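You operate a simulated robot arm through the tools that you are given. There is no shell and no other tool. Be economical: measure what you need, move in short steps, check, and stop when the job is done.

Carry out the task below with a simulated two-armed robot. There is one attempt and no reset: what you move stays moved.

JOB
Put the green square box on the small dark red book. Take the gold roll from the top of the wide table and put it on the small red cover. Take the orange cup and leave it on top of the wide white roll. Put the brown pad on the work table away on the top of the blue bench. Do these in any order. Set down upright: orange cup.

It is judged by the outcome, as a careful person would: the job done as asked, and still so three seconds after it is handed in. It fails if anything else is knocked over, pushed out of place, dropped, spilled or broken. Lids that push on must go on centred and level and be pressed home; caps that screw on are set level and turned clockwise until they are tight.

ROBOT AND FRAMES
Two 6-joint arms with two-finger grippers on one trunk, on a base that drives. Base frame: it is fixed to the floor where the robot stands at the start and does not move with it; the origin is under the middle of the robot, x ahead of it, y to its left, z up; the surface under the hand at the start is at about z = 800. Units: mm, degrees, N and s.
The left shoulder is at the start at [70, 176, 1065], the right one opposite. With the tool pointing down near the work surface each hand reaches from about 480 to 800 mm from the robot's upright axis, wherever it stands, measured 20 degrees to its own side. Places, roughly: brown pad (4x5x5 cm) [-5400, -2300, 900]; gold roll (20x6x6 cm) [-5300, 2700, 800]; green square box (7x7x5 cm) [500, -100, 800]; orange cup (7x8x9 cm) [-4900, 2600, 800]; small dark red book (13x9x2 cm) [-2700, 800, 800]; small red cover (30x18x1 cm) [-5600, 2500, 800]; top of the blue bench [-2300, -8600, 800]; wide white roll (8x8x12 cm) [-5100, 2600, 900]. Payload 2.45 kg a hand.
Tool frame (each hand has its own): the origin (TCP) lies between the finger pads and is the grasp point; the fingertips stand 26 mm ahead of it; z points along the fingers, y is the line along which they close. Largest opening 96 mm; the body of the gripper starts 69 mm behind the TCP.
Orientation is that of the tool frame in the base frame, as a unit quaternion [w, x, y, z]. With the fingers straight down and closing along the base's y, the tool's x points along the base's -x, its y along +y and its z along -z.

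CONTROLS
- The arms move only by the tool step_arm. It takes "left_rows", "right_rows" or both (then of equal length, played together; a hand with none holds still); each is one flat list of numbers, 6 for each row, row after row: the shift along the tool's x, y, z in mm, then the turn, a rotation vector about the tool's x, y, z in degrees. In form: [dx, dy, dz, rx, ry, rz, dx, dy, dz, rx, ry, rz, ...]. A call has 1 to 8 rows; each row shifts and turns the commanded pose from where the row before left it, along the tool's axes as they then stand. "left_gripper" and "right_gripper" are, for a hand that has rows, the finger opening in mm, from 0 to 96, set as the call begins (left out, the last holds). A row lasts 0.2 s, in which the tool goes at most 50 mm and 8.6 degrees; a call with a longer step from one row to the next is refused whole, and so is a gripper value outside its range. Where a pose cannot be reached the arm comes as near as it can. A force on the tool above 40 N (or 10 N above the force at the start of the call, whichever is more), or a blocked arm, ends the call early, and 0.2 s more pass. The fingers move at their own pace and stop on an object; they squeeze with about 41 N. The grip force told is the motor's: it shows also when the fingers shut on nothing. Time passes only in rows, and 0.2 s behind the last, so rows that do not move let the fingers close. The reply holds the time, the measured pose of the TCP, the force on the tool along the base axes, the opening and the grip force, in the units named above and with some noise, with the torque about the TCP (base axes, N m) and any sound that the robot's microphone picked up.
- Cameras (640 x 400 px; columns grow to the right, rows downward): "scene" is now at [133.6, -21, 1378.9]; the picture's right is [-0.25, -0.97, 0.00], its down [-0.61, 0.16, -0.77] and it looks along [0.75, -0.19, -0.63] (base axes); focal length 290 px, centre (320, 200). "left" rides on the left gripper at [82, -3, -98] in its tool frame; the picture's right is [0.04, 1.00, 0.00], its down [-0.73, 0.03, -0.68] and it looks along [-0.68, 0.03, 0.73] (tool axes); focal length 256 px, centre (320, 200). "right" rides on the right gripper at [82, 3, -98] in its tool frame; the picture's right is [-0.04, 1.00, 0.00], its down [-0.73, -0.03, -0.68] and it looks along [-0.68, -0.03, 0.73] (tool axes); focal length 256 px, centre (320, 200). There is no depth. A picture from a camera that has moved, and an enlarged one, comes with that camera's place and axes in the base frame and with its lens.
- capture(camera): a new picture of that camera. It takes no simulated time.
- move_column(by): slides the trunk up (or, below 0, down) by that many mm; the arms and the scene camera ride with it, the base frame stays. It gives what a move gives, with no picture.
- drive_base(legs): drives the robot by 1 to 6 legs, each [ahead, left, turn to the left] in mm, mm and degrees, along the robot's own axes; the way and the turn of a leg run together, so that a leg with both is an arc; at most 1500 mm and 180 degrees a leg. The arms and the cameras ride along, it lands a little off, and it stops where it bumps. It gives what a move gives.
- turn_head(pan, tilt): turns the head with the scene camera to pan (to the left, within 86 degrees either way) and tilt (down, from -29 to 69), counted from straight ahead of the robot. It gives what a move gives.
- zoom(camera, box): a new picture of the part [left, top, right, bottom] of that camera's present view, enlarged. It takes no simulated time.
- finish_job(): hands the job in; it is judged then, once.

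Go step by step. Nothing tells you exact positions but the pictures and the camera data: compare them with the known pose of the tool, close in by small moves and look again before you grip or let go. The budget is 165 turns and 130 pictures, counting those below and the enlarged ones. Unless the task says otherwise, let go and move clear before handing in, and close with one line.

The tools are called after "Emit:" as a command line: name --argument value ..., lists and objects as JSON in quotes. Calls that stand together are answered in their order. step_arm: Moves the arms, as the interface text tells. Its arguments: {"type":"object","properties":{"left_rows":{"type":"array","items":{"type":"number"}},"left_gripper":{"type":"number"},"right_rows":{"type":"array","items":{"type":"number"}},"right_gripper":{"type":"number"}},"required":[]} The other tools are called the same way: move_column (by) slides the trunk up or down; drive_base (legs) drives the base; turn_head (pan, tilt) turns the head that bears the scene camera; capture (camera) takes a picture; zoom (camera, box) takes an enlarged picture of a part of a camera's view; finish_job () hands the job in.

At the start:

```text
time: 0.0
left_eef_pos: [631.9, 120.9, 1047.7]
left_tcp_rot: [0.0, 0.0, 1.0, -0.001]
left_wrist_force: [0.0, 0.5, 0.2]
left_ft_torque: [-0.02, 0.02, 0.0]
left_grip_width: 96.2
left_grasp_force: 0.0
right_eef_pos: [507.7, -340.5, 1101.9]
right_tcp_rot: [0.0, 0.0, 1.0, 0.0]
right_wrist_force: [0.6, -0.6, 0.0]
right_ft_torque: [0.01, 0.03, -0.01]
right_grip_width: 96.0
right_grasp_force: 0.0
trunk travel left (down, up): [-550.0, 290.0]
robot x, y, heading: [-0.8, -0.9, 0.1]
head pan, tilt: [-14.4, 39.2]
```

scene: 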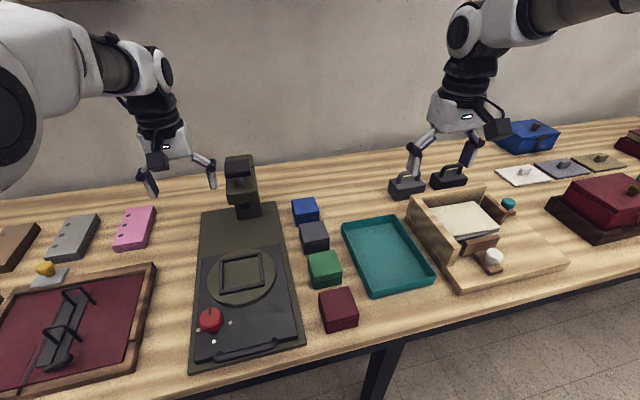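
right: 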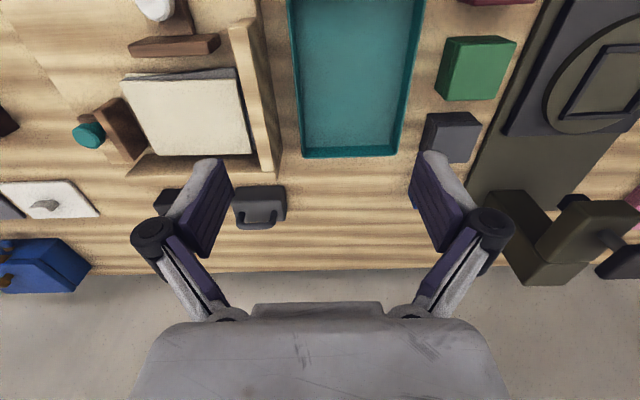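
left: 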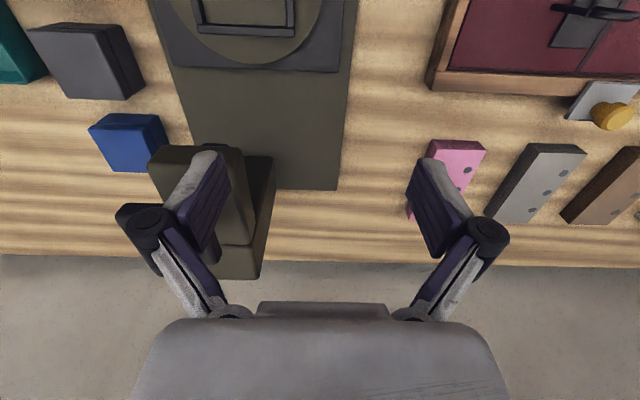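

I see the green box just ahead near [528,-130], between the dark slate and dark red boxes. I'll zoom in to measure it before I approach with the right hand.

Emit:
zoom --camera "scene" --box '[240, 180, 400, 340]'

Emit:
zoom --camera "right" --box '[380, 0, 580, 180]'

```text
2.50 times, centred on (320, 260) of scene
camera zoom: at [133.6, -21.0, 1378.9], right [-0.25, -0.97, 0.0], down [-0.61, 0.16, -0.77], along [0.75, -0.19, -0.63], focal length 724 px, centre (320, 50)
```

zoom: 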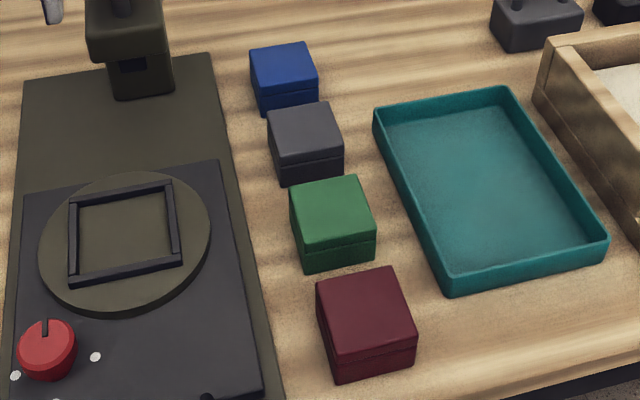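

```text
2.22 times, centred on (480, 90) of right
camera zoom: at [426.2, -336.6, 1199.6], right [0.04, 1.0, 0.0], down [0.73, -0.03, 0.68], along [0.68, -0.03, -0.73], focal length 569 px, centre (-36, 444)
```

zoom: 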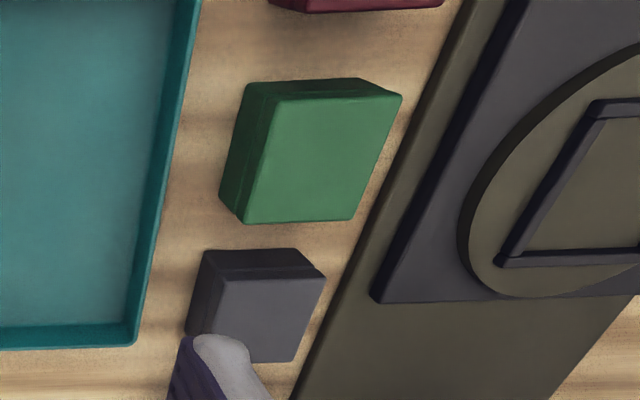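

The green box's centre is near [536,-133] and it lies square to the axes, with clear gaps on both y sides. I'll move the right hand above it.

Emit:
step_arm --right_rows '[-5.7, 41.5, 0, 0, 0, 0, -5.7, 41.5, 0, 0, 0, 0, -5.7, 41.5, 0, 0, 0, 0, -5.7, 41.5, 0, 0, 0, 0, -5.7, 41.5, 0, 0, 0, 0, 0, 0, 48, 0, 0, 0, 0, 0, 48, 0, 0, 0, 0, 0, 48, 0, 0, 0]' --right_gripper 96

Emit:
capture --camera "right"

```text
time: 1.8
left_eef_pos: [633.7, 120.1, 1046.7]
left_tcp_rot: [-0.001, 0.0, 1.0, 0.0]
left_wrist_force: [0.6, 0.4, 0.1]
left_ft_torque: [0.02, 0.02, 0.0]
left_grip_width: 96.4
left_grasp_force: 0.1
right_eef_pos: [538.8, -134.7, 962.8]
right_tcp_rot: [0.004, 0.004, 1.0, 0.007]
right_wrist_force: [0.3, -0.8, -0.1]
right_ft_torque: [-0.01, 0.0, 0.0]
right_grip_width: 96.1
right_grasp_force: 0.0
trunk travel left (down, up): [-550.0, 290.0]
robot x, y, heading: [1.8, 1.9, 0.1]
head pan, tilt: [-14.4, 39.2]
```

```text
124 pictures are left
camera right: at [456.4, -132.9, 1059.9], right [0.05, 1.0, 0.01], down [0.73, -0.04, 0.68], along [0.68, -0.02, -0.73], focal length 256 px, centre (320, 200)
```

right: 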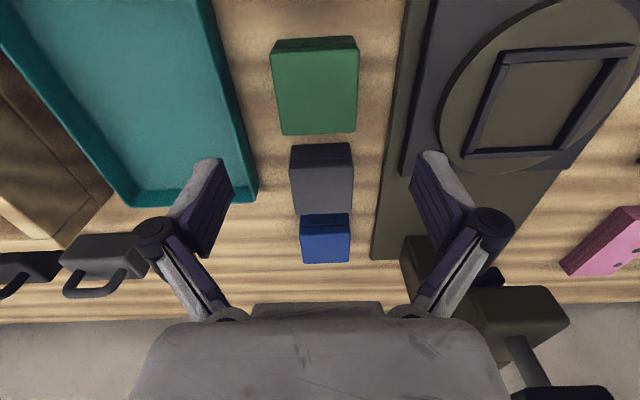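

The hand sits right over the green box. I'll descend to grasp height and close.

Emit:
step_arm --right_rows '[1, 0, 40, 0, 0, 0, 1, 0, 40, 0, 0, 0, 0, 0, 30, 0, 0, 0, 0, 0, 18, 0, 0, 0]'

Emit:
step_arm --right_rows '[0, 0, 0, 0, 0, 0, 0, 0, 0, 0, 0, 0, 0, 0, 0, 0, 0, 0]' --right_gripper 40

Emit:
capture --camera "scene"

```text
time: 2.8
left_eef_pos: [633.8, 120.3, 1047.8]
left_tcp_rot: [0.0, 0.0, 1.0, -0.001]
left_wrist_force: [0.0, 0.6, -0.3]
left_ft_torque: [0.0, 0.02, 0.04]
left_grip_width: 96.0
left_grasp_force: 0.1
right_eef_pos: [536.7, -133.6, 829.0]
right_tcp_rot: [-0.001, -0.001, 1.0, 0.0]
right_wrist_force: [-0.2, 0.3, 0.4]
right_ft_torque: [0.0, 0.03, -0.04]
right_grip_width: 95.8
right_grasp_force: 0.1
trunk travel left (down, up): [-550.0, 290.0]
robot x, y, heading: [3.3, -2.2, 0.0]
head pan, tilt: [-14.4, 39.2]
```

```text
time: 3.6
left_eef_pos: [632.3, 120.4, 1047.6]
left_tcp_rot: [0.0, 0.0, 1.0, -0.001]
left_wrist_force: [0.2, -0.4, 0.0]
left_ft_torque: [0.0, 0.0, 0.0]
left_grip_width: 96.2
left_grasp_force: 0.0
right_eef_pos: [536.4, -132.9, 829.3]
right_tcp_rot: [0.0, 0.001, 1.0, -0.001]
right_wrist_force: [0.0, -0.7, -0.5]
right_ft_torque: [0.0, -0.02, -0.03]
right_grip_width: 67.2
right_grasp_force: 41.1
trunk travel left (down, up): [-550.0, 290.0]
robot x, y, heading: [-2.1, 2.8, -0.1]
head pan, tilt: [-14.4, 39.2]
```

```text
123 pictures are left
camera scene: at [133.7, -20.9, 1378.9], right [-0.25, -0.97, 0.0], down [-0.61, 0.16, -0.77], along [0.75, -0.19, -0.63], focal length 290 px, centre (320, 200)
```

scene: 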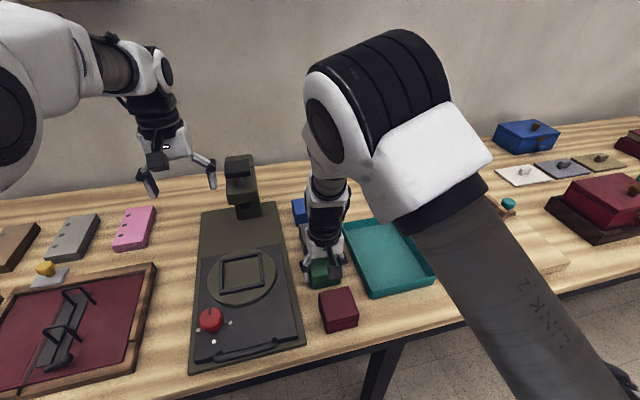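

The green box is held at 67 mm opening. I'll lift it, then back off and look around.

Emit:
step_arm --right_rows '[0, 0, -45, 0, 0, 0, 0, 0, -48, 0, 0, 0, 0, 0, -48, 0, 0, 0, 0, 0, -48, 0, 0, 0, 0, 0, -48, 0, 0, 0]'

Emit:
turn_head --pan 80 --tilt 20

Emit:
capture --camera "scene"

```text
time: 4.8
left_eef_pos: [632.8, 119.5, 1047.8]
left_tcp_rot: [0.001, 0.001, 1.0, 0.0]
left_wrist_force: [-0.3, -0.4, -0.8]
left_ft_torque: [0.04, -0.02, 0.01]
left_grip_width: 95.9
left_grasp_force: 0.1
right_eef_pos: [532.0, -132.1, 1068.7]
right_tcp_rot: [0.001, -0.001, 1.0, 0.0]
right_wrist_force: [0.3, -0.1, -0.6]
right_ft_torque: [0.03, -0.01, 0.0]
right_grip_width: 67.1
right_grasp_force: 40.9
trunk travel left (down, up): [-550.0, 290.0]
robot x, y, heading: [0.7, 1.0, 0.2]
head pan, tilt: [-14.4, 39.2]
```

```text
time: 6.5
left_eef_pos: [634.8, 121.5, 1046.7]
left_tcp_rot: [0.001, 0.0, 1.0, -0.001]
left_wrist_force: [-0.4, -0.2, -0.6]
left_ft_torque: [0.02, 0.04, 0.01]
left_grip_width: 96.0
left_grasp_force: 0.0
right_eef_pos: [534.2, -132.9, 1067.2]
right_tcp_rot: [-0.001, 0.0, 1.0, 0.0]
right_wrist_force: [-0.3, 0.2, -1.0]
right_ft_torque: [-0.02, -0.02, 0.05]
right_grip_width: 67.1
right_grasp_force: 41.2
trunk travel left (down, up): [-550.0, 290.0]
robot x, y, heading: [-1.4, -0.3, 0.2]
head pan, tilt: [80.0, 20.0]
```

```text
122 pictures are left
camera scene: at [67.2, 92.1, 1409.2], right [0.98, -0.17, 0.0], down [-0.06, -0.34, -0.94], along [0.16, 0.93, -0.34], focal length 290 px, centre (320, 200)
```

scene: 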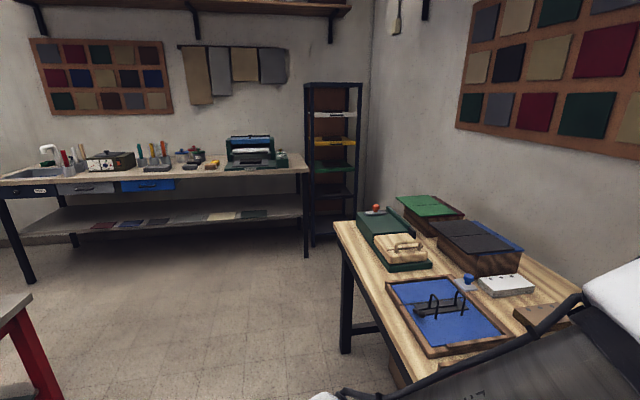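

The room is mostly open behind me. I'll back away, turn left about 150°, and look ahead.

Emit:
drive_base --legs '[[-600, 0, 0], [0, 0, 150]]'

Emit:
turn_head --pan 0 --tilt 15

Emit:
capture --camera "scene"

```text
time: 9.7
left_eef_pos: [61.7, 122.1, 1048.4]
left_tcp_rot: [0.001, -0.001, 1.0, -0.001]
left_wrist_force: [-0.1, -0.1, -0.6]
left_ft_torque: [0.03, -0.06, 0.03]
left_grip_width: 95.8
left_grasp_force: 0.1
right_eef_pos: [-36.0, -131.0, 1070.2]
right_tcp_rot: [0.002, -0.003, 1.0, 0.0]
right_wrist_force: [-0.7, 0.0, -0.9]
right_ft_torque: [-0.04, -0.04, 0.01]
right_grip_width: 67.2
right_grasp_force: 41.0
trunk travel left (down, up): [-550.0, 290.0]
robot x, y, heading: [-567.8, -5.2, 0.3]
head pan, tilt: [80.0, 20.0]
stopped in leg 1: the robot was blocked; the commanded pose is now the measured one
```

```text
time: 11.2
left_eef_pos: [64.8, 120.9, 1047.3]
left_tcp_rot: [0.0, -0.001, 1.0, -0.001]
left_wrist_force: [0.4, -0.6, -0.5]
left_ft_torque: [0.02, 0.05, -0.04]
left_grip_width: 96.1
left_grasp_force: 0.1
right_eef_pos: [-34.0, -132.0, 1067.8]
right_tcp_rot: [0.0, -0.001, 1.0, 0.001]
right_wrist_force: [-0.6, -0.5, -0.3]
right_ft_torque: [-0.01, -0.03, 0.02]
right_grip_width: 67.1
right_grasp_force: 41.8
trunk travel left (down, up): [-550.0, 290.0]
robot x, y, heading: [-570.8, -3.5, 0.1]
head pan, tilt: [0.0, 15.0]
```

```text
121 pictures are left
camera scene: at [-423.9, -1.2, 1417.3], right [0.0, -1.0, 0.0], down [-0.26, 0.0, -0.97], along [0.97, 0.0, -0.26], focal length 290 px, centre (320, 200)
```

scene: 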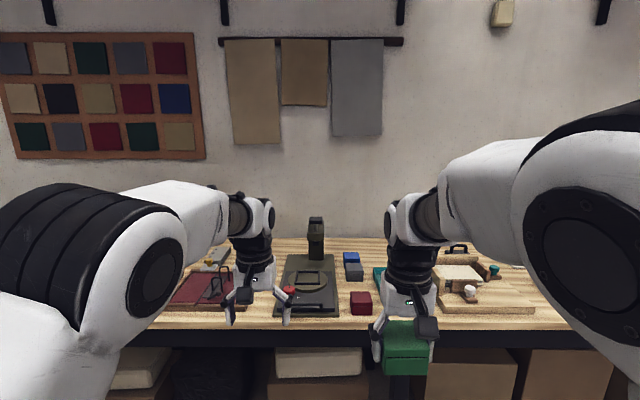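

I bumped into something about 570 mm back, probably the red-legged bench. I'll move forward a touch and look to both sides.

Emit:
drive_base --legs '[[60, 0, 0]]'

Emit:
turn_head --pan 86 --tilt 30

Emit:
capture --camera "scene"

Emit:
turn_head --pan -86 --tilt 30

Emit:
capture --camera "scene"

```text
time: 12.2
left_eef_pos: [122.6, 122.2, 1047.7]
left_tcp_rot: [0.0, -0.002, 1.0, -0.001]
left_wrist_force: [-0.5, 0.9, -0.3]
left_ft_torque: [-0.02, 0.04, -0.01]
left_grip_width: 95.6
left_grasp_force: 0.1
right_eef_pos: [24.6, -131.0, 1067.7]
right_tcp_rot: [0.0, -0.003, 1.0, -0.001]
right_wrist_force: [-0.3, 0.0, -1.4]
right_ft_torque: [-0.01, -0.02, 0.02]
right_grip_width: 67.2
right_grasp_force: 40.9
trunk travel left (down, up): [-550.0, 290.0]
robot x, y, heading: [-508.2, -5.0, -0.0]
head pan, tilt: [0.0, 15.0]
```

```text
time: 13.8
left_eef_pos: [122.3, 121.9, 1046.5]
left_tcp_rot: [-0.001, -0.002, 1.0, 0.0]
left_wrist_force: [-0.7, 0.7, 0.2]
left_ft_torque: [0.0, 0.01, -0.01]
left_grip_width: 95.9
left_grasp_force: 0.1
right_eef_pos: [25.8, -131.5, 1067.7]
right_tcp_rot: [0.0, -0.003, 1.0, 0.0]
right_wrist_force: [-0.6, -0.2, -0.6]
right_ft_torque: [0.01, -0.01, -0.01]
right_grip_width: 67.1
right_grasp_force: 40.6
trunk travel left (down, up): [-550.0, 290.0]
robot x, y, heading: [-506.5, -4.1, 0.2]
head pan, tilt: [85.9, 30.0]
```

```text
120 pictures are left
camera scene: at [-452.5, 88.8, 1393.1], right [1.0, -0.07, 0.0], down [-0.03, -0.5, -0.87], along [0.06, 0.86, -0.5], focal length 290 px, centre (320, 200)
```

scene: 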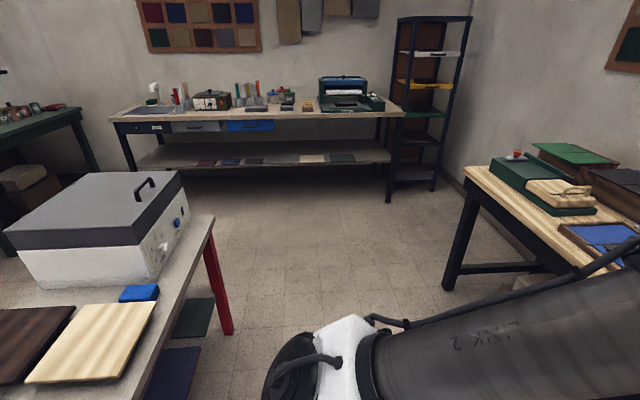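

```text
time: 16.4
left_eef_pos: [122.5, 121.3, 1047.2]
left_tcp_rot: [0.0, -0.002, 1.0, -0.001]
left_wrist_force: [-0.2, -0.1, 0.2]
left_ft_torque: [0.0, 0.02, 0.01]
left_grip_width: 95.8
left_grasp_force: 0.1
right_eef_pos: [25.7, -131.8, 1067.6]
right_tcp_rot: [0.0, -0.003, 1.0, 0.0]
right_wrist_force: [0.4, 0.1, -1.8]
right_ft_torque: [-0.03, -0.01, -0.03]
right_grip_width: 67.3
right_grasp_force: 40.6
trunk travel left (down, up): [-550.0, 290.0]
robot x, y, heading: [-510.5, -0.2, 0.1]
head pan, tilt: [-85.9, 30.0]
```

```text
119 pictures are left
camera scene: at [-451.9, -91.6, 1393.1], right [-1.0, -0.08, 0.0], down [-0.04, 0.5, -0.87], along [0.07, -0.86, -0.5], focal length 290 px, centre (320, 200)
```

scene: 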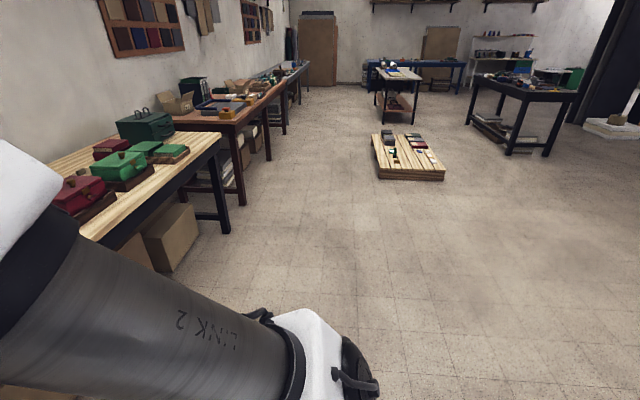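

There's a red-legged table behind me ending near y≈1010, and an open aisle beyond it. I'll strafe left into the aisle, turn to face −x, and look.

Emit:
drive_base --legs '[[20, 900, 0], [0, 830, 0], [0, 0, 90], [0, 0, 90]]'

Emit:
turn_head --pan 30 --tilt 20

Emit:
capture --camera "scene"

Emit:
turn_head --pan -25 --tilt 20

Emit:
capture --camera "scene"

```text
time: 32.9
left_eef_pos: [-1147.4, 1590.3, 1047.1]
left_tcp_rot: [-0.001, 1.0, 0.017, 0.0]
left_wrist_force: [-0.4, -0.3, -0.2]
left_ft_torque: [0.01, -0.03, -0.01]
left_grip_width: 96.2
left_grasp_force: 0.1
right_eef_pos: [-1057.4, 1846.5, 1067.7]
right_tcp_rot: [0.0, 1.0, 0.017, 0.0]
right_wrist_force: [0.2, -0.6, -1.2]
right_ft_torque: [-0.02, 0.02, 0.02]
right_grip_width: 67.2
right_grasp_force: 41.5
trunk travel left (down, up): [-550.0, 290.0]
robot x, y, heading: [-518.0, 1732.9, -178.3]
head pan, tilt: [-85.9, 30.0]
```

```text
time: 34.8
left_eef_pos: [-1148.0, 1590.2, 1047.2]
left_tcp_rot: [-0.001, 1.0, 0.018, 0.0]
left_wrist_force: [0.2, 0.4, -1.4]
left_ft_torque: [0.03, -0.02, -0.03]
left_grip_width: 96.1
left_grasp_force: 0.1
right_eef_pos: [-1058.5, 1848.3, 1068.5]
right_tcp_rot: [0.0, 1.0, 0.017, 0.001]
right_wrist_force: [0.1, -0.3, -1.2]
right_ft_torque: [0.04, -0.02, 0.0]
right_grip_width: 66.9
right_grasp_force: 41.0
trunk travel left (down, up): [-550.0, 290.0]
robot x, y, heading: [-518.5, 1732.3, -177.8]
head pan, tilt: [30.0, 20.0]
```

```text
118 pictures are left
camera scene: at [-648.4, 1682.5, 1409.2], right [-0.53, 0.85, 0.0], down [0.29, 0.18, -0.94], along [-0.8, -0.5, -0.34], focal length 290 px, centre (320, 200)
```

scene: 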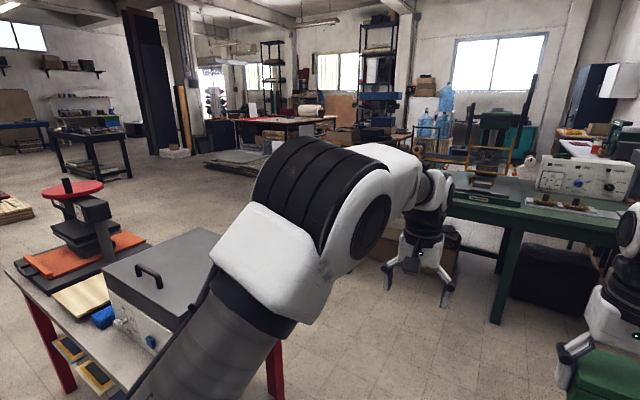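

```text
time: 36.0
left_eef_pos: [-1147.3, 1590.6, 1046.5]
left_tcp_rot: [-0.001, 1.0, 0.017, 0.0]
left_wrist_force: [-0.7, 0.5, 0.1]
left_ft_torque: [0.03, 0.01, -0.01]
left_grip_width: 96.0
left_grasp_force: 0.1
right_eef_pos: [-1057.9, 1847.1, 1068.4]
right_tcp_rot: [0.0, 1.0, 0.017, 0.0]
right_wrist_force: [0.6, 1.2, -1.6]
right_ft_torque: [0.01, -0.03, 0.01]
right_grip_width: 67.4
right_grasp_force: 40.2
trunk travel left (down, up): [-550.0, 290.0]
robot x, y, heading: [-517.2, 1731.3, -178.2]
head pan, tilt: [-25.0, 20.0]
```

```text
117 pictures are left
camera scene: at [-655.1, 1768.1, 1409.2], right [0.39, 0.92, 0.0], down [0.32, -0.13, -0.94], along [-0.86, 0.37, -0.34], focal length 290 px, centre (320, 200)
```

scene: 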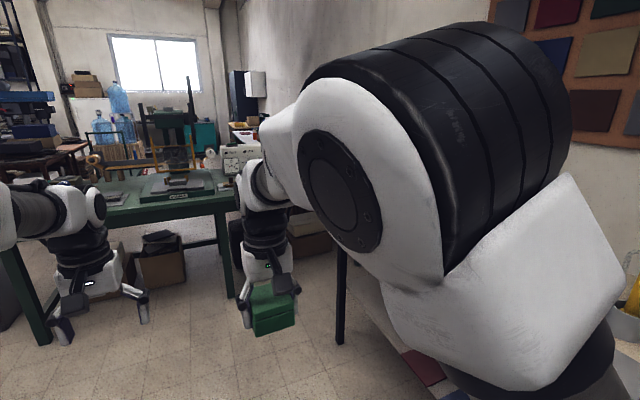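

The green work table lies ahead at x≈-2450, and the book should be on its near-left end. I'll raise the trunk for clearance, drive up to it, and look.

Emit:
move_column --by 200

Emit:
drive_base --legs '[[0, 0, -1.8], [1320, 0, 0]]'

Emit:
turn_head --pan 15 --tilt 35

Emit:
capture --camera "scene"

Emit:
turn_head --pan 75 --tilt 45

Emit:
capture --camera "scene"

```text
time: 38.2
left_eef_pos: [-1148.7, 1590.0, 1246.6]
left_tcp_rot: [0.0, 1.0, 0.017, 0.0]
left_wrist_force: [-0.1, 0.4, -0.3]
left_ft_torque: [-0.03, 0.03, -0.02]
left_grip_width: 95.7
left_grasp_force: 0.1
right_eef_pos: [-1057.8, 1846.2, 1268.0]
right_tcp_rot: [0.0, 1.0, 0.017, 0.0]
right_wrist_force: [-0.2, -0.2, -1.8]
right_ft_torque: [0.01, -0.01, 0.01]
right_grip_width: 67.2
right_grasp_force: 41.1
trunk travel left (down, up): [-750.0, 90.0]
robot x, y, heading: [-518.4, 1734.5, -178.0]
head pan, tilt: [-25.0, 20.0]
```

```text
time: 45.3
left_eef_pos: [-2489.6, 1618.3, 1246.4]
left_tcp_rot: [0.0, 1.0, -0.003, 0.001]
left_wrist_force: [0.8, 0.0, 0.0]
left_ft_torque: [0.04, 0.0, 0.0]
left_grip_width: 95.7
left_grasp_force: 0.1
right_eef_pos: [-2389.9, 1869.7, 1269.5]
right_tcp_rot: [0.0, 1.0, -0.004, 0.0]
right_wrist_force: [-0.7, -0.2, -1.5]
right_ft_torque: [-0.01, -0.01, 0.01]
right_grip_width: 67.3
right_grasp_force: 40.9
trunk travel left (down, up): [-750.0, 90.0]
robot x, y, heading: [-1857.5, 1736.0, 179.6]
head pan, tilt: [-25.0, 20.0]
```

```text
time: 46.4
left_eef_pos: [-2492.4, 1618.7, 1248.4]
left_tcp_rot: [-0.001, 1.0, -0.004, 0.0]
left_wrist_force: [-0.1, 0.0, 0.6]
left_ft_torque: [-0.01, -0.02, 0.04]
left_grip_width: 95.8
left_grasp_force: 0.1
right_eef_pos: [-2391.4, 1870.5, 1268.4]
right_tcp_rot: [0.0, 1.0, -0.004, 0.001]
right_wrist_force: [0.0, 0.9, -1.2]
right_ft_torque: [0.01, -0.02, 0.01]
right_grip_width: 67.4
right_grasp_force: 40.9
trunk travel left (down, up): [-750.0, 90.0]
robot x, y, heading: [-1859.9, 1736.1, 179.7]
head pan, tilt: [15.0, 35.0]
```

```text
116 pictures are left
camera scene: at [-1992.5, 1714.0, 1585.4], right [-0.25, 0.97, 0.0], down [0.56, 0.14, -0.82], along [-0.79, -0.21, -0.57], focal length 290 px, centre (320, 200)
```

scene: 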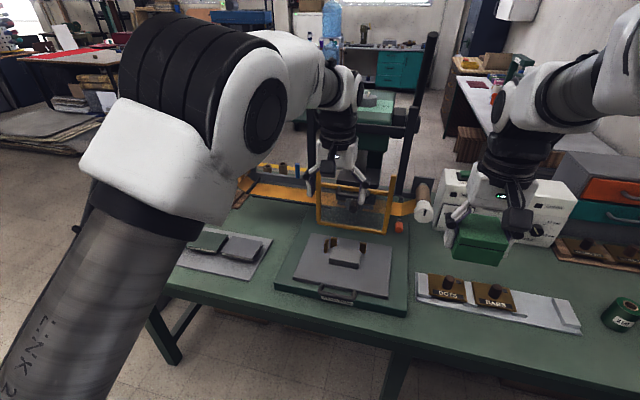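

```text
time: 47.7
left_eef_pos: [-2492.1, 1618.5, 1247.2]
left_tcp_rot: [-0.001, 1.0, -0.004, 0.0]
left_wrist_force: [0.6, -0.6, 0.2]
left_ft_torque: [0.01, -0.02, 0.05]
left_grip_width: 95.8
left_grasp_force: 0.1
right_eef_pos: [-2390.3, 1872.0, 1269.1]
right_tcp_rot: [0.0, 1.0, -0.004, 0.0]
right_wrist_force: [-0.4, 0.1, -0.2]
right_ft_torque: [0.01, -0.01, -0.02]
right_grip_width: 67.1
right_grasp_force: 41.1
trunk travel left (down, up): [-750.0, 90.0]
robot x, y, heading: [-1855.6, 1741.3, 179.5]
head pan, tilt: [75.0, 45.0]
```

```text
115 pictures are left
camera scene: at [-1929.1, 1657.7, 1570.5], right [-0.96, 0.27, 0.0], down [0.19, 0.68, -0.71], along [-0.19, -0.68, -0.71], focal length 290 px, centre (320, 200)
```

scene: 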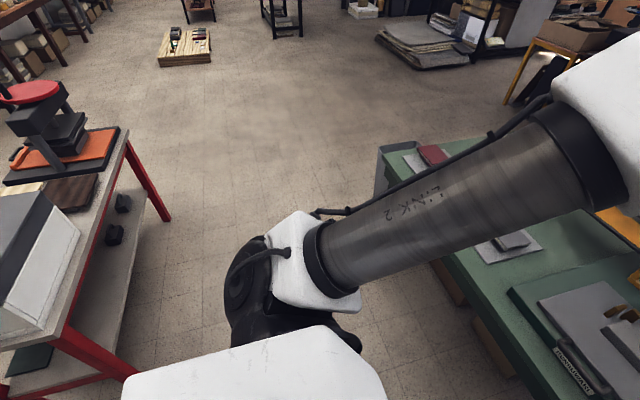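

The small dark red book is at the left end of the green table, near [-2672,800]. I'll move slightly forward, then strafe left to stand in front of it.

Emit:
drive_base --legs '[[80, 0, 0.4], [0, 1080, 0]]'

Emit:
turn_head --pan -10 --tilt 45

Emit:
capture --camera "scene"

```text
time: 53.9
left_eef_pos: [-2566.3, 521.2, 1247.6]
left_tcp_rot: [0.0, 1.0, 0.001, 0.0]
left_wrist_force: [0.0, 0.0, 0.9]
left_ft_torque: [0.01, 0.0, 0.0]
left_grip_width: 96.4
left_grasp_force: 0.1
right_eef_pos: [-2468.6, 774.2, 1267.5]
right_tcp_rot: [-0.001, 1.0, 0.001, 0.0]
right_wrist_force: [-0.8, -0.8, -1.5]
right_ft_torque: [0.01, -0.02, 0.0]
right_grip_width: 67.1
right_grasp_force: 40.9
trunk travel left (down, up): [-750.0, 90.0]
robot x, y, heading: [-1938.2, 641.9, -180.0]
head pan, tilt: [75.0, 45.0]
```

```text
time: 55.5
left_eef_pos: [-2567.6, 520.3, 1247.0]
left_tcp_rot: [0.0, 1.0, 0.001, 0.001]
left_wrist_force: [0.1, -0.2, 0.2]
left_ft_torque: [0.0, -0.02, 0.0]
left_grip_width: 96.1
left_grasp_force: 0.0
right_eef_pos: [-2469.9, 773.2, 1268.6]
right_tcp_rot: [0.001, 1.0, 0.002, 0.001]
right_wrist_force: [0.1, -0.4, -2.7]
right_ft_torque: [-0.02, -0.03, 0.0]
right_grip_width: 67.4
right_grasp_force: 41.2
trunk travel left (down, up): [-750.0, 90.0]
robot x, y, heading: [-1934.3, 640.8, -180.0]
head pan, tilt: [-10.0, 45.0]
```

```text
114 pictures are left
camera scene: at [-2065.3, 657.0, 1570.5], right [0.17, 0.99, 0.0], down [0.7, -0.12, -0.71], along [-0.7, 0.12, -0.71], focal length 290 px, centre (320, 200)
```

scene: 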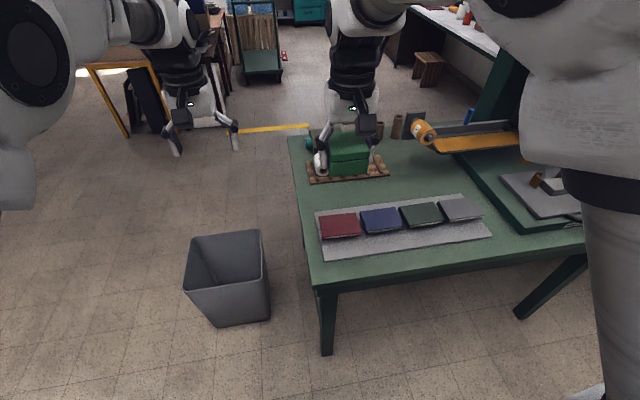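

The red book is at about [-2668,828] on a plate with three other books. I'll drive forward 165 mm and shift right 40 mm, then look closer.

Emit:
drive_base --legs '[[165, -45, 0]]'

Emit:
turn_head --pan -5 --tilt 50

Emit:
capture --camera "scene"

Emit:
capture --camera "right"

```text
time: 57.0
left_eef_pos: [-2726.9, 563.7, 1248.6]
left_tcp_rot: [-0.001, 1.0, 0.002, -0.001]
left_wrist_force: [-0.6, 0.3, -0.5]
left_ft_torque: [0.03, 0.03, 0.0]
left_grip_width: 96.2
left_grasp_force: 0.2
right_eef_pos: [-2628.8, 816.4, 1270.9]
right_tcp_rot: [0.0, 1.0, 0.002, -0.001]
right_wrist_force: [0.5, -0.1, -1.1]
right_ft_torque: [0.01, 0.0, 0.0]
right_grip_width: 67.2
right_grasp_force: 40.5
trunk travel left (down, up): [-750.0, 90.0]
robot x, y, heading: [-2097.2, 683.9, -179.8]
head pan, tilt: [-10.0, 45.0]
```

```text
time: 57.6
left_eef_pos: [-2730.2, 563.4, 1246.2]
left_tcp_rot: [0.0, 1.0, 0.002, 0.0]
left_wrist_force: [0.5, 0.3, -0.5]
left_ft_torque: [0.0, -0.01, -0.07]
left_grip_width: 96.0
left_grasp_force: 0.0
right_eef_pos: [-2633.0, 817.2, 1269.5]
right_tcp_rot: [0.0, 1.0, 0.001, 0.0]
right_wrist_force: [-0.5, 0.1, -1.6]
right_ft_torque: [0.03, -0.02, -0.03]
right_grip_width: 67.1
right_grasp_force: 40.8
trunk travel left (down, up): [-750.0, 90.0]
robot x, y, heading: [-2099.1, 686.0, -179.9]
head pan, tilt: [-5.0, 50.0]
```

```text
113 pictures are left
camera scene: at [-2224.3, 693.8, 1563.7], right [0.08, 1.0, 0.0], down [0.76, -0.06, -0.64], along [-0.64, 0.05, -0.77], focal length 290 px, centre (320, 200)
```

scene: 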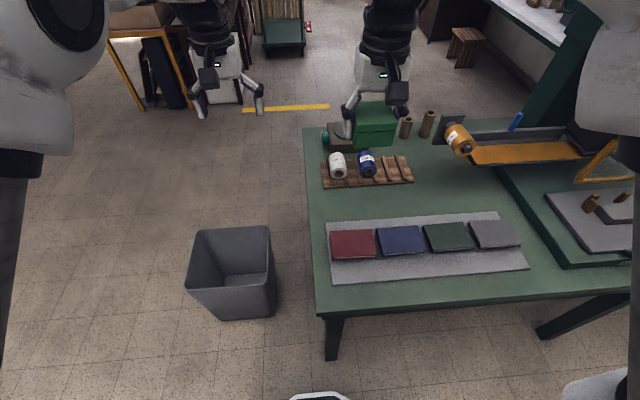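

```text
112 pictures are left
camera right: at [-2551.3, 814.6, 1366.9], right [-0.04, -1.0, 0.0], down [-0.73, 0.03, 0.68], along [-0.68, 0.02, -0.73], focal length 256 px, centre (320, 200)
```

right: 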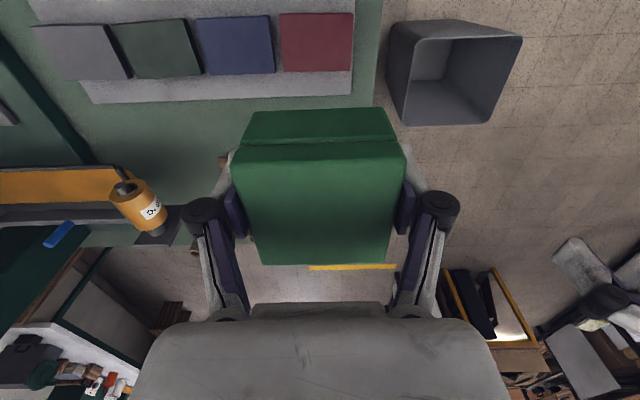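

The book's centre is about [-2661,826]. I'll lower the trunk, then bring the box down over it in stages.

Emit:
move_column --by -200

Emit:
step_arm --right_rows '[-14, -4.5, 30, 0, 0, 0, -14, -4.5, 40, 0, 0, 0, 0, 0, 40, 0, 0, 0, 0, 0, 40, 0, 0, 0]'

Emit:
capture --camera "right"

Emit:
capture --camera "scene"

```text
time: 59.8
left_eef_pos: [-2729.4, 564.5, 1048.4]
left_tcp_rot: [-0.001, 1.0, 0.002, -0.001]
left_wrist_force: [0.0, 0.5, -1.2]
left_ft_torque: [0.0, 0.01, 0.01]
left_grip_width: 95.9
left_grasp_force: 0.0
right_eef_pos: [-2632.9, 817.1, 1069.0]
right_tcp_rot: [0.0, 1.0, 0.002, 0.0]
right_wrist_force: [0.2, 0.5, -1.0]
right_ft_torque: [0.0, -0.03, 0.0]
right_grip_width: 67.0
right_grasp_force: 41.2
trunk travel left (down, up): [-550.0, 290.0]
robot x, y, heading: [-2097.9, 688.2, -180.1]
head pan, tilt: [-5.0, 50.0]
```

```text
time: 60.8
left_eef_pos: [-2732.1, 565.5, 1047.4]
left_tcp_rot: [0.001, 1.0, 0.003, 0.001]
left_wrist_force: [-0.3, -0.9, 0.0]
left_ft_torque: [-0.04, -0.05, -0.02]
left_grip_width: 95.6
left_grasp_force: 0.1
right_eef_pos: [-2661.6, 826.1, 915.3]
right_tcp_rot: [0.0, 1.0, 0.002, 0.0]
right_wrist_force: [0.1, -0.4, -1.5]
right_ft_torque: [-0.02, -0.03, -0.02]
right_grip_width: 67.2
right_grasp_force: 40.8
trunk travel left (down, up): [-550.0, 290.0]
robot x, y, heading: [-2096.6, 685.6, -179.8]
head pan, tilt: [-5.0, 50.0]
```

```text
111 pictures are left
camera right: at [-2580.7, 822.8, 1013.6], right [-0.04, -1.0, 0.0], down [-0.73, 0.03, 0.68], along [-0.68, 0.02, -0.73], focal length 256 px, centre (320, 200)
```

right: 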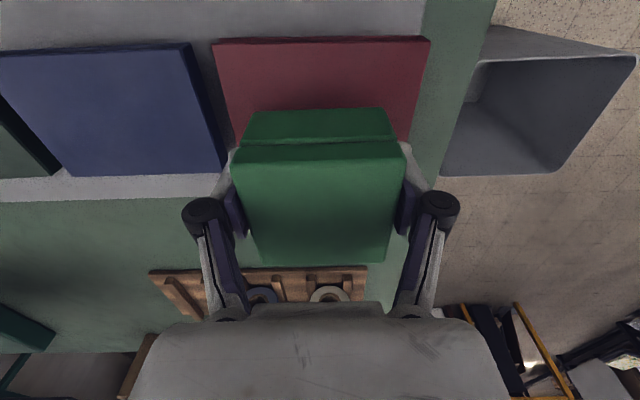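

```text
110 pictures are left
camera scene: at [-2226.5, 694.3, 1363.4], right [0.08, 1.0, 0.0], down [0.76, -0.06, -0.64], along [-0.64, 0.05, -0.77], focal length 290 px, centre (320, 200)
```

scene: 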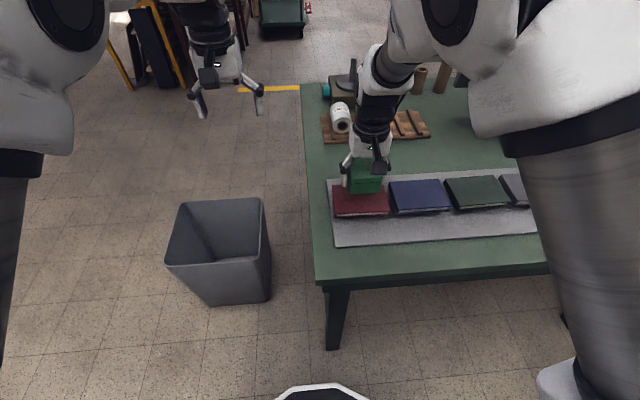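

Aligned over the red book. I'll descend slowly until the box makes contact.

Emit:
step_arm --right_rows '[0, 0, 20, 0, 0, 0, 0, 0, 10, 0, 0, 0, 0, 0, 8, 0, 0, 0, 0, 0, 5, 0, 0, 0, 0, 0, 4, 0, 0, 0, 0, 0, 4, 0, 0, 0]'

Emit:
zoom --camera "scene" --box '[300, 130, 420, 240]'

```text
time: 62.2
left_eef_pos: [-2726.7, 564.4, 1049.2]
left_tcp_rot: [-0.001, 1.0, 0.002, -0.002]
left_wrist_force: [-0.1, 0.2, -0.2]
left_ft_torque: [0.01, 0.0, -0.02]
left_grip_width: 95.9
left_grasp_force: 0.0
right_eef_pos: [-2659.3, 825.6, 869.5]
right_tcp_rot: [0.001, 1.0, 0.002, -0.002]
right_wrist_force: [-2.8, 3.3, 28.8]
right_ft_torque: [0.1, 0.06, -0.03]
right_grip_width: 67.4
right_grasp_force: 41.0
trunk travel left (down, up): [-550.0, 290.0]
robot x, y, heading: [-2098.2, 686.4, -179.7]
head pan, tilt: [-5.0, 50.0]
```

```text
3.64 times, centred on (360, 185) of scene
camera zoom: at [-2221.3, 693.4, 1364.2], right [0.08, 1.0, 0.0], down [0.76, -0.06, -0.64], along [-0.64, 0.05, -0.76], focal length 1053 px, centre (174, 254)
```

zoom: 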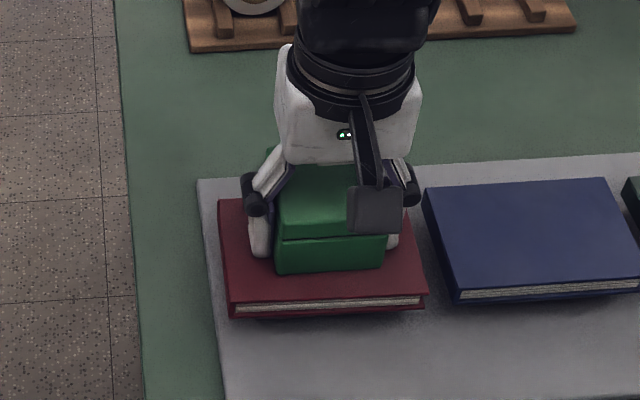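

Contact was made: the box rests on the book, but slightly toward the far edge. I'll lift a little, shift 9 mm toward me, and set it down again.

Emit:
step_arm --right_rows '[0, 0, -10, 0, 0, 0, 9, 0, 0, 0, 0, 0, 0, 0, 3, 0, 0, 0, 0, 0, 2, 0, 0, 0]'

Emit:
zoom --camera "scene" --box '[300, 130, 420, 240]'

```text
time: 63.2
left_eef_pos: [-2730.4, 564.0, 1047.3]
left_tcp_rot: [-0.001, 1.0, 0.002, 0.0]
left_wrist_force: [-0.3, -0.1, 0.2]
left_ft_torque: [-0.03, 0.01, 0.02]
left_grip_width: 95.8
left_grasp_force: 0.0
right_eef_pos: [-2650.8, 827.3, 872.7]
right_tcp_rot: [-0.001, 1.0, 0.002, 0.0]
right_wrist_force: [1.0, 0.5, -1.6]
right_ft_torque: [-0.03, -0.02, -0.04]
right_grip_width: 67.4
right_grasp_force: 41.3
trunk travel left (down, up): [-550.0, 290.0]
robot x, y, heading: [-2095.1, 684.1, -179.7]
head pan, tilt: [-5.0, 50.0]
```

```text
3.64 times, centred on (360, 185) of scene
camera zoom: at [-2224.4, 693.9, 1363.6], right [0.08, 1.0, 0.0], down [0.76, -0.06, -0.64], along [-0.64, 0.05, -0.77], focal length 1053 px, centre (174, 254)
```

zoom: 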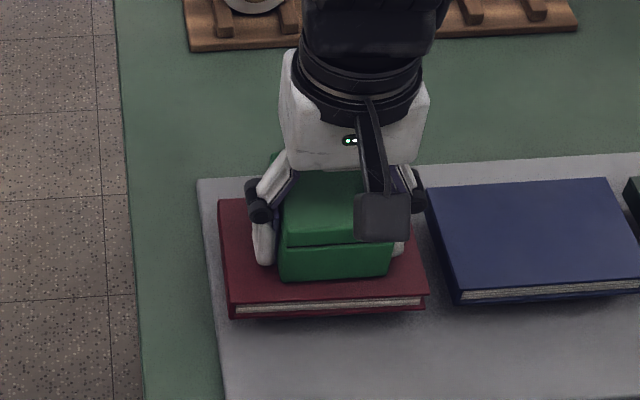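

It's well placed just above the book. I'll lower it the last few millimetres, open, and rise.

Emit:
step_arm --right_rows '[0, 0, 2, 0, 0, 0, 0, 0, 1.5, 0, 0, 0]'

Emit:
step_arm --right_rows '[0, 0, 0, 0, 0, 0, 0, 0, 0, 0, 0, 0, 0, 0, -20, 0, 0, 0, 0, 0, -40, 0, 0, 0, 0, 0, -45, 0, 0, 0, 0, 0, -45, 0, 0, 0, 0, 0, -45, 0, 0, 0]' --right_gripper 92

Emit:
zoom --camera "scene" --box '[280, 110, 440, 260]'

```text
time: 63.8
left_eef_pos: [-2730.0, 564.4, 1047.4]
left_tcp_rot: [-0.001, 1.0, 0.002, 0.001]
left_wrist_force: [-0.9, -0.2, 0.5]
left_ft_torque: [0.02, -0.01, -0.01]
left_grip_width: 95.9
left_grasp_force: 0.2
right_eef_pos: [-2650.6, 826.3, 868.7]
right_tcp_rot: [0.0, 1.0, 0.001, -0.001]
right_wrist_force: [-1.5, 0.9, 8.4]
right_ft_torque: [0.08, 0.36, -0.06]
right_grip_width: 67.1
right_grasp_force: 40.8
trunk travel left (down, up): [-550.0, 290.0]
robot x, y, heading: [-2096.6, 687.8, -180.0]
head pan, tilt: [-5.0, 50.0]
```

```text
time: 65.4
left_eef_pos: [-2730.2, 563.9, 1048.2]
left_tcp_rot: [-0.001, 1.0, 0.002, 0.0]
left_wrist_force: [-0.1, 0.0, 0.7]
left_ft_torque: [-0.01, -0.02, 0.02]
left_grip_width: 96.2
left_grasp_force: 0.1
right_eef_pos: [-2650.9, 825.5, 1065.4]
right_tcp_rot: [0.0, 1.0, 0.002, 0.0]
right_wrist_force: [-0.2, 0.3, -0.9]
right_ft_torque: [-0.03, 0.01, 0.02]
right_grip_width: 92.0
right_grasp_force: 0.1
trunk travel left (down, up): [-550.0, 290.0]
robot x, y, heading: [-2096.5, 686.3, -179.7]
head pan, tilt: [-5.0, 50.0]
```

```text
2.67 times, centred on (360, 185) of scene
camera zoom: at [-2223.7, 693.9, 1363.6], right [0.08, 1.0, 0.0], down [0.76, -0.06, -0.64], along [-0.64, 0.05, -0.77], focal length 772 px, centre (213, 240)
```

zoom: 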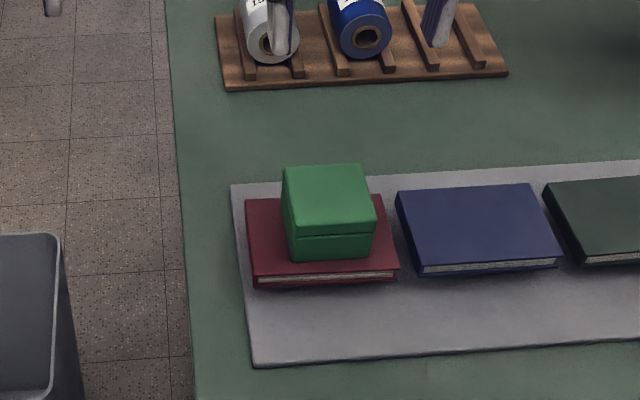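

The green box is resting on the red book. Next is the wide table around [-5200,2650], so I'll back off and survey the way.

Emit:
drive_base --legs '[[-170, 0, 0], [0, 700, 0]]'

Emit:
turn_head --pan -20 --tilt 15

Emit:
capture --camera "scene"

Emit:
turn_head --pan 30 --tilt 15

Emit:
capture --camera "scene"

```text
time: 70.3
left_eef_pos: [-2562.4, -135.7, 1047.7]
left_tcp_rot: [-0.001, 1.0, -0.002, 0.001]
left_wrist_force: [-0.5, -0.1, 0.5]
left_ft_torque: [0.03, 0.01, -0.01]
left_grip_width: 95.9
left_grasp_force: 0.0
right_eef_pos: [-2481.8, 125.0, 1063.5]
right_tcp_rot: [0.0, 1.0, -0.001, 0.0]
right_wrist_force: [-0.5, 0.9, 0.2]
right_ft_torque: [0.0, 0.01, -0.01]
right_grip_width: 92.0
right_grasp_force: 0.2
trunk travel left (down, up): [-550.0, 290.0]
robot x, y, heading: [-1931.1, -14.8, 179.7]
head pan, tilt: [-5.0, 50.0]
```

```text
time: 71.3
left_eef_pos: [-2561.7, -136.2, 1047.6]
left_tcp_rot: [0.0, 1.0, -0.002, 0.0]
left_wrist_force: [0.4, 0.4, -0.1]
left_ft_torque: [0.0, 0.02, -0.01]
left_grip_width: 96.0
left_grasp_force: 0.1
right_eef_pos: [-2481.9, 123.5, 1063.2]
right_tcp_rot: [-0.001, 1.0, -0.001, 0.0]
right_wrist_force: [0.2, 0.0, 0.2]
right_ft_torque: [-0.02, 0.01, -0.01]
right_grip_width: 92.0
right_grasp_force: 0.1
trunk travel left (down, up): [-550.0, 290.0]
robot x, y, heading: [-1926.3, -15.8, 179.9]
head pan, tilt: [-20.0, 15.0]
```

```text
106 pictures are left
camera scene: at [-2066.3, 16.0, 1417.2], right [0.34, 0.94, 0.0], down [0.24, -0.09, -0.97], along [-0.91, 0.33, -0.26], focal length 290 px, centre (320, 200)
```

scene: 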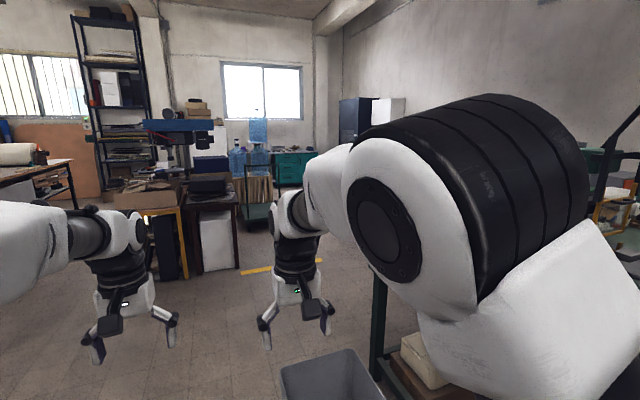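

```text
time: 72.5
left_eef_pos: [-2561.6, -136.5, 1048.5]
left_tcp_rot: [0.0, 1.0, -0.002, 0.001]
left_wrist_force: [0.6, -0.1, -0.3]
left_ft_torque: [-0.01, -0.03, -0.01]
left_grip_width: 96.0
left_grasp_force: 0.1
right_eef_pos: [-2481.4, 124.6, 1063.3]
right_tcp_rot: [0.0, 1.0, -0.001, 0.0]
right_wrist_force: [-0.7, 0.3, -0.6]
right_ft_torque: [-0.03, -0.02, 0.0]
right_grip_width: 92.1
right_grasp_force: 0.0
trunk travel left (down, up): [-550.0, 290.0]
robot x, y, heading: [-1926.2, -17.4, 179.9]
head pan, tilt: [30.0, 15.0]
```

```text
105 pictures are left
camera scene: at [-2059.7, -62.5, 1417.3], right [-0.5, 0.87, 0.0], down [0.22, 0.13, -0.97], along [-0.84, -0.48, -0.26], focal length 290 px, centre (320, 200)
```

scene: 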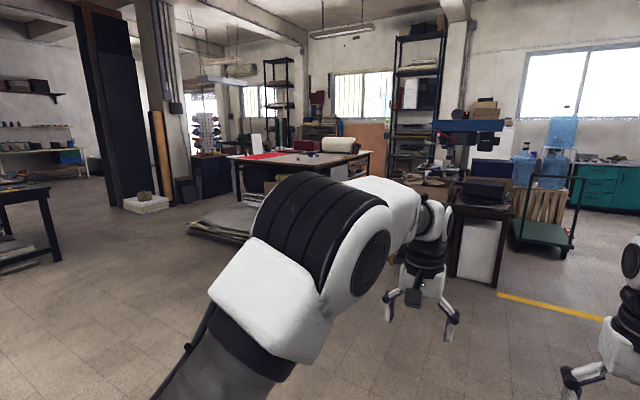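

The red-cloth table ahead-left must be the work table holding the brown pad; the wide table is behind-right past the green table. I'll drive around the bin, past the green table, and turn to face +y.

Emit:
drive_base --legs '[[0, 320, 0], [1500, 0, 0], [420, 0, 0], [0, 0, -90], [600, 0, 0]]'

Emit:
turn_head --pan 20 --tilt 20

Emit:
capture --camera "scene"

```text
time: 90.5
left_eef_pos: [-3949.4, 938.3, 1047.3]
left_tcp_rot: [0.0, 0.709, -0.705, 0.0]
left_wrist_force: [0.7, 0.2, -0.8]
left_ft_torque: [0.01, 0.01, 0.01]
left_grip_width: 96.3
left_grasp_force: 0.1
right_eef_pos: [-3687.9, 859.4, 1064.0]
right_tcp_rot: [0.001, 0.709, -0.705, 0.0]
right_wrist_force: [0.3, -0.6, -0.3]
right_ft_torque: [-0.01, -0.02, 0.03]
right_grip_width: 92.2
right_grasp_force: 0.1
trunk travel left (down, up): [-550.0, 290.0]
robot x, y, heading: [-3823.9, 305.7, 90.2]
head pan, tilt: [30.0, 15.0]
```

```text
time: 91.2
left_eef_pos: [-3949.0, 939.3, 1047.2]
left_tcp_rot: [0.0, 0.709, -0.705, 0.0]
left_wrist_force: [0.4, 0.1, -0.7]
left_ft_torque: [0.0, -0.01, 0.01]
left_grip_width: 95.9
left_grasp_force: 0.1
right_eef_pos: [-3687.5, 860.3, 1063.2]
right_tcp_rot: [0.0, 0.709, -0.705, 0.001]
right_wrist_force: [0.5, -0.1, -0.7]
right_ft_torque: [-0.02, 0.02, 0.04]
right_grip_width: 92.1
right_grasp_force: 0.1
trunk travel left (down, up): [-550.0, 290.0]
robot x, y, heading: [-3824.6, 307.5, 90.1]
head pan, tilt: [20.0, 20.0]
```

```text
104 pictures are left
camera scene: at [-3857.0, 444.1, 1409.2], right [0.94, 0.35, 0.0], down [0.12, -0.32, -0.94], along [-0.33, 0.88, -0.34], focal length 290 px, centre (320, 200)
```

scene: 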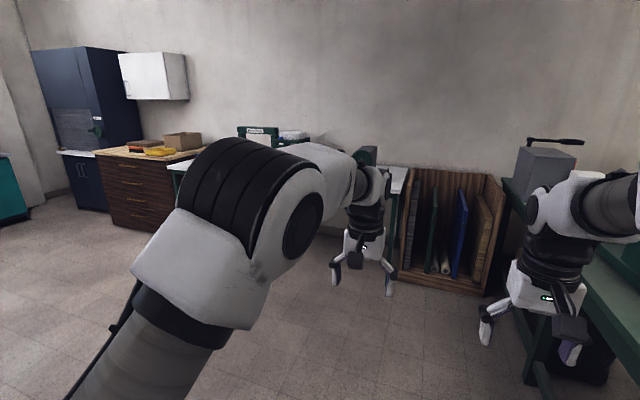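

The wide table is along the far wall to the left, partly hidden by my arm. I'll move up and strafe left to see it.

Emit:
drive_base --legs '[[900, 0, 0], [0, 900, 0]]'

Emit:
turn_head --pan 15 --tilt 30

Emit:
capture --camera "scene"

```text
time: 100.3
left_eef_pos: [-4850.3, 1824.8, 1047.0]
left_tcp_rot: [-0.001, 0.71, -0.704, 0.0]
left_wrist_force: [-0.1, 0.2, 0.0]
left_ft_torque: [0.0, 0.0, 0.01]
left_grip_width: 96.0
left_grasp_force: 0.1
right_eef_pos: [-4587.6, 1748.0, 1064.2]
right_tcp_rot: [-0.001, 0.71, -0.704, 0.0]
right_wrist_force: [-0.1, 0.0, -0.7]
right_ft_torque: [0.02, -0.02, -0.04]
right_grip_width: 91.9
right_grasp_force: 0.0
trunk travel left (down, up): [-550.0, 290.0]
robot x, y, heading: [-4724.0, 1193.3, 90.4]
head pan, tilt: [20.0, 20.0]
```

```text
time: 101.0
left_eef_pos: [-4849.5, 1825.6, 1046.9]
left_tcp_rot: [0.001, 0.71, -0.704, -0.001]
left_wrist_force: [0.3, -0.5, -0.3]
left_ft_torque: [-0.03, 0.0, -0.01]
left_grip_width: 96.1
left_grasp_force: 0.1
right_eef_pos: [-4587.7, 1747.6, 1064.4]
right_tcp_rot: [-0.001, 0.71, -0.704, 0.001]
right_wrist_force: [0.3, -0.2, 0.3]
right_ft_torque: [-0.01, 0.02, -0.04]
right_grip_width: 91.9
right_grasp_force: 0.0
trunk travel left (down, up): [-550.0, 290.0]
robot x, y, heading: [-4722.6, 1192.7, 90.6]
head pan, tilt: [15.0, 30.0]
```

```text
103 pictures are left
camera scene: at [-4747.5, 1331.6, 1393.2], right [0.96, 0.27, 0.0], down [0.13, -0.48, -0.87], along [-0.23, 0.83, -0.5], focal length 290 px, centre (320, 200)
```

scene: 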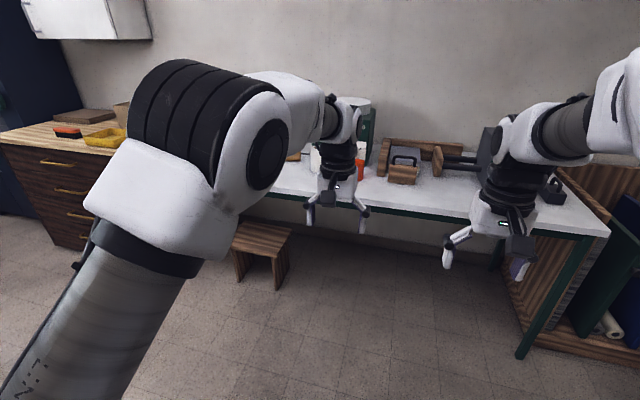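

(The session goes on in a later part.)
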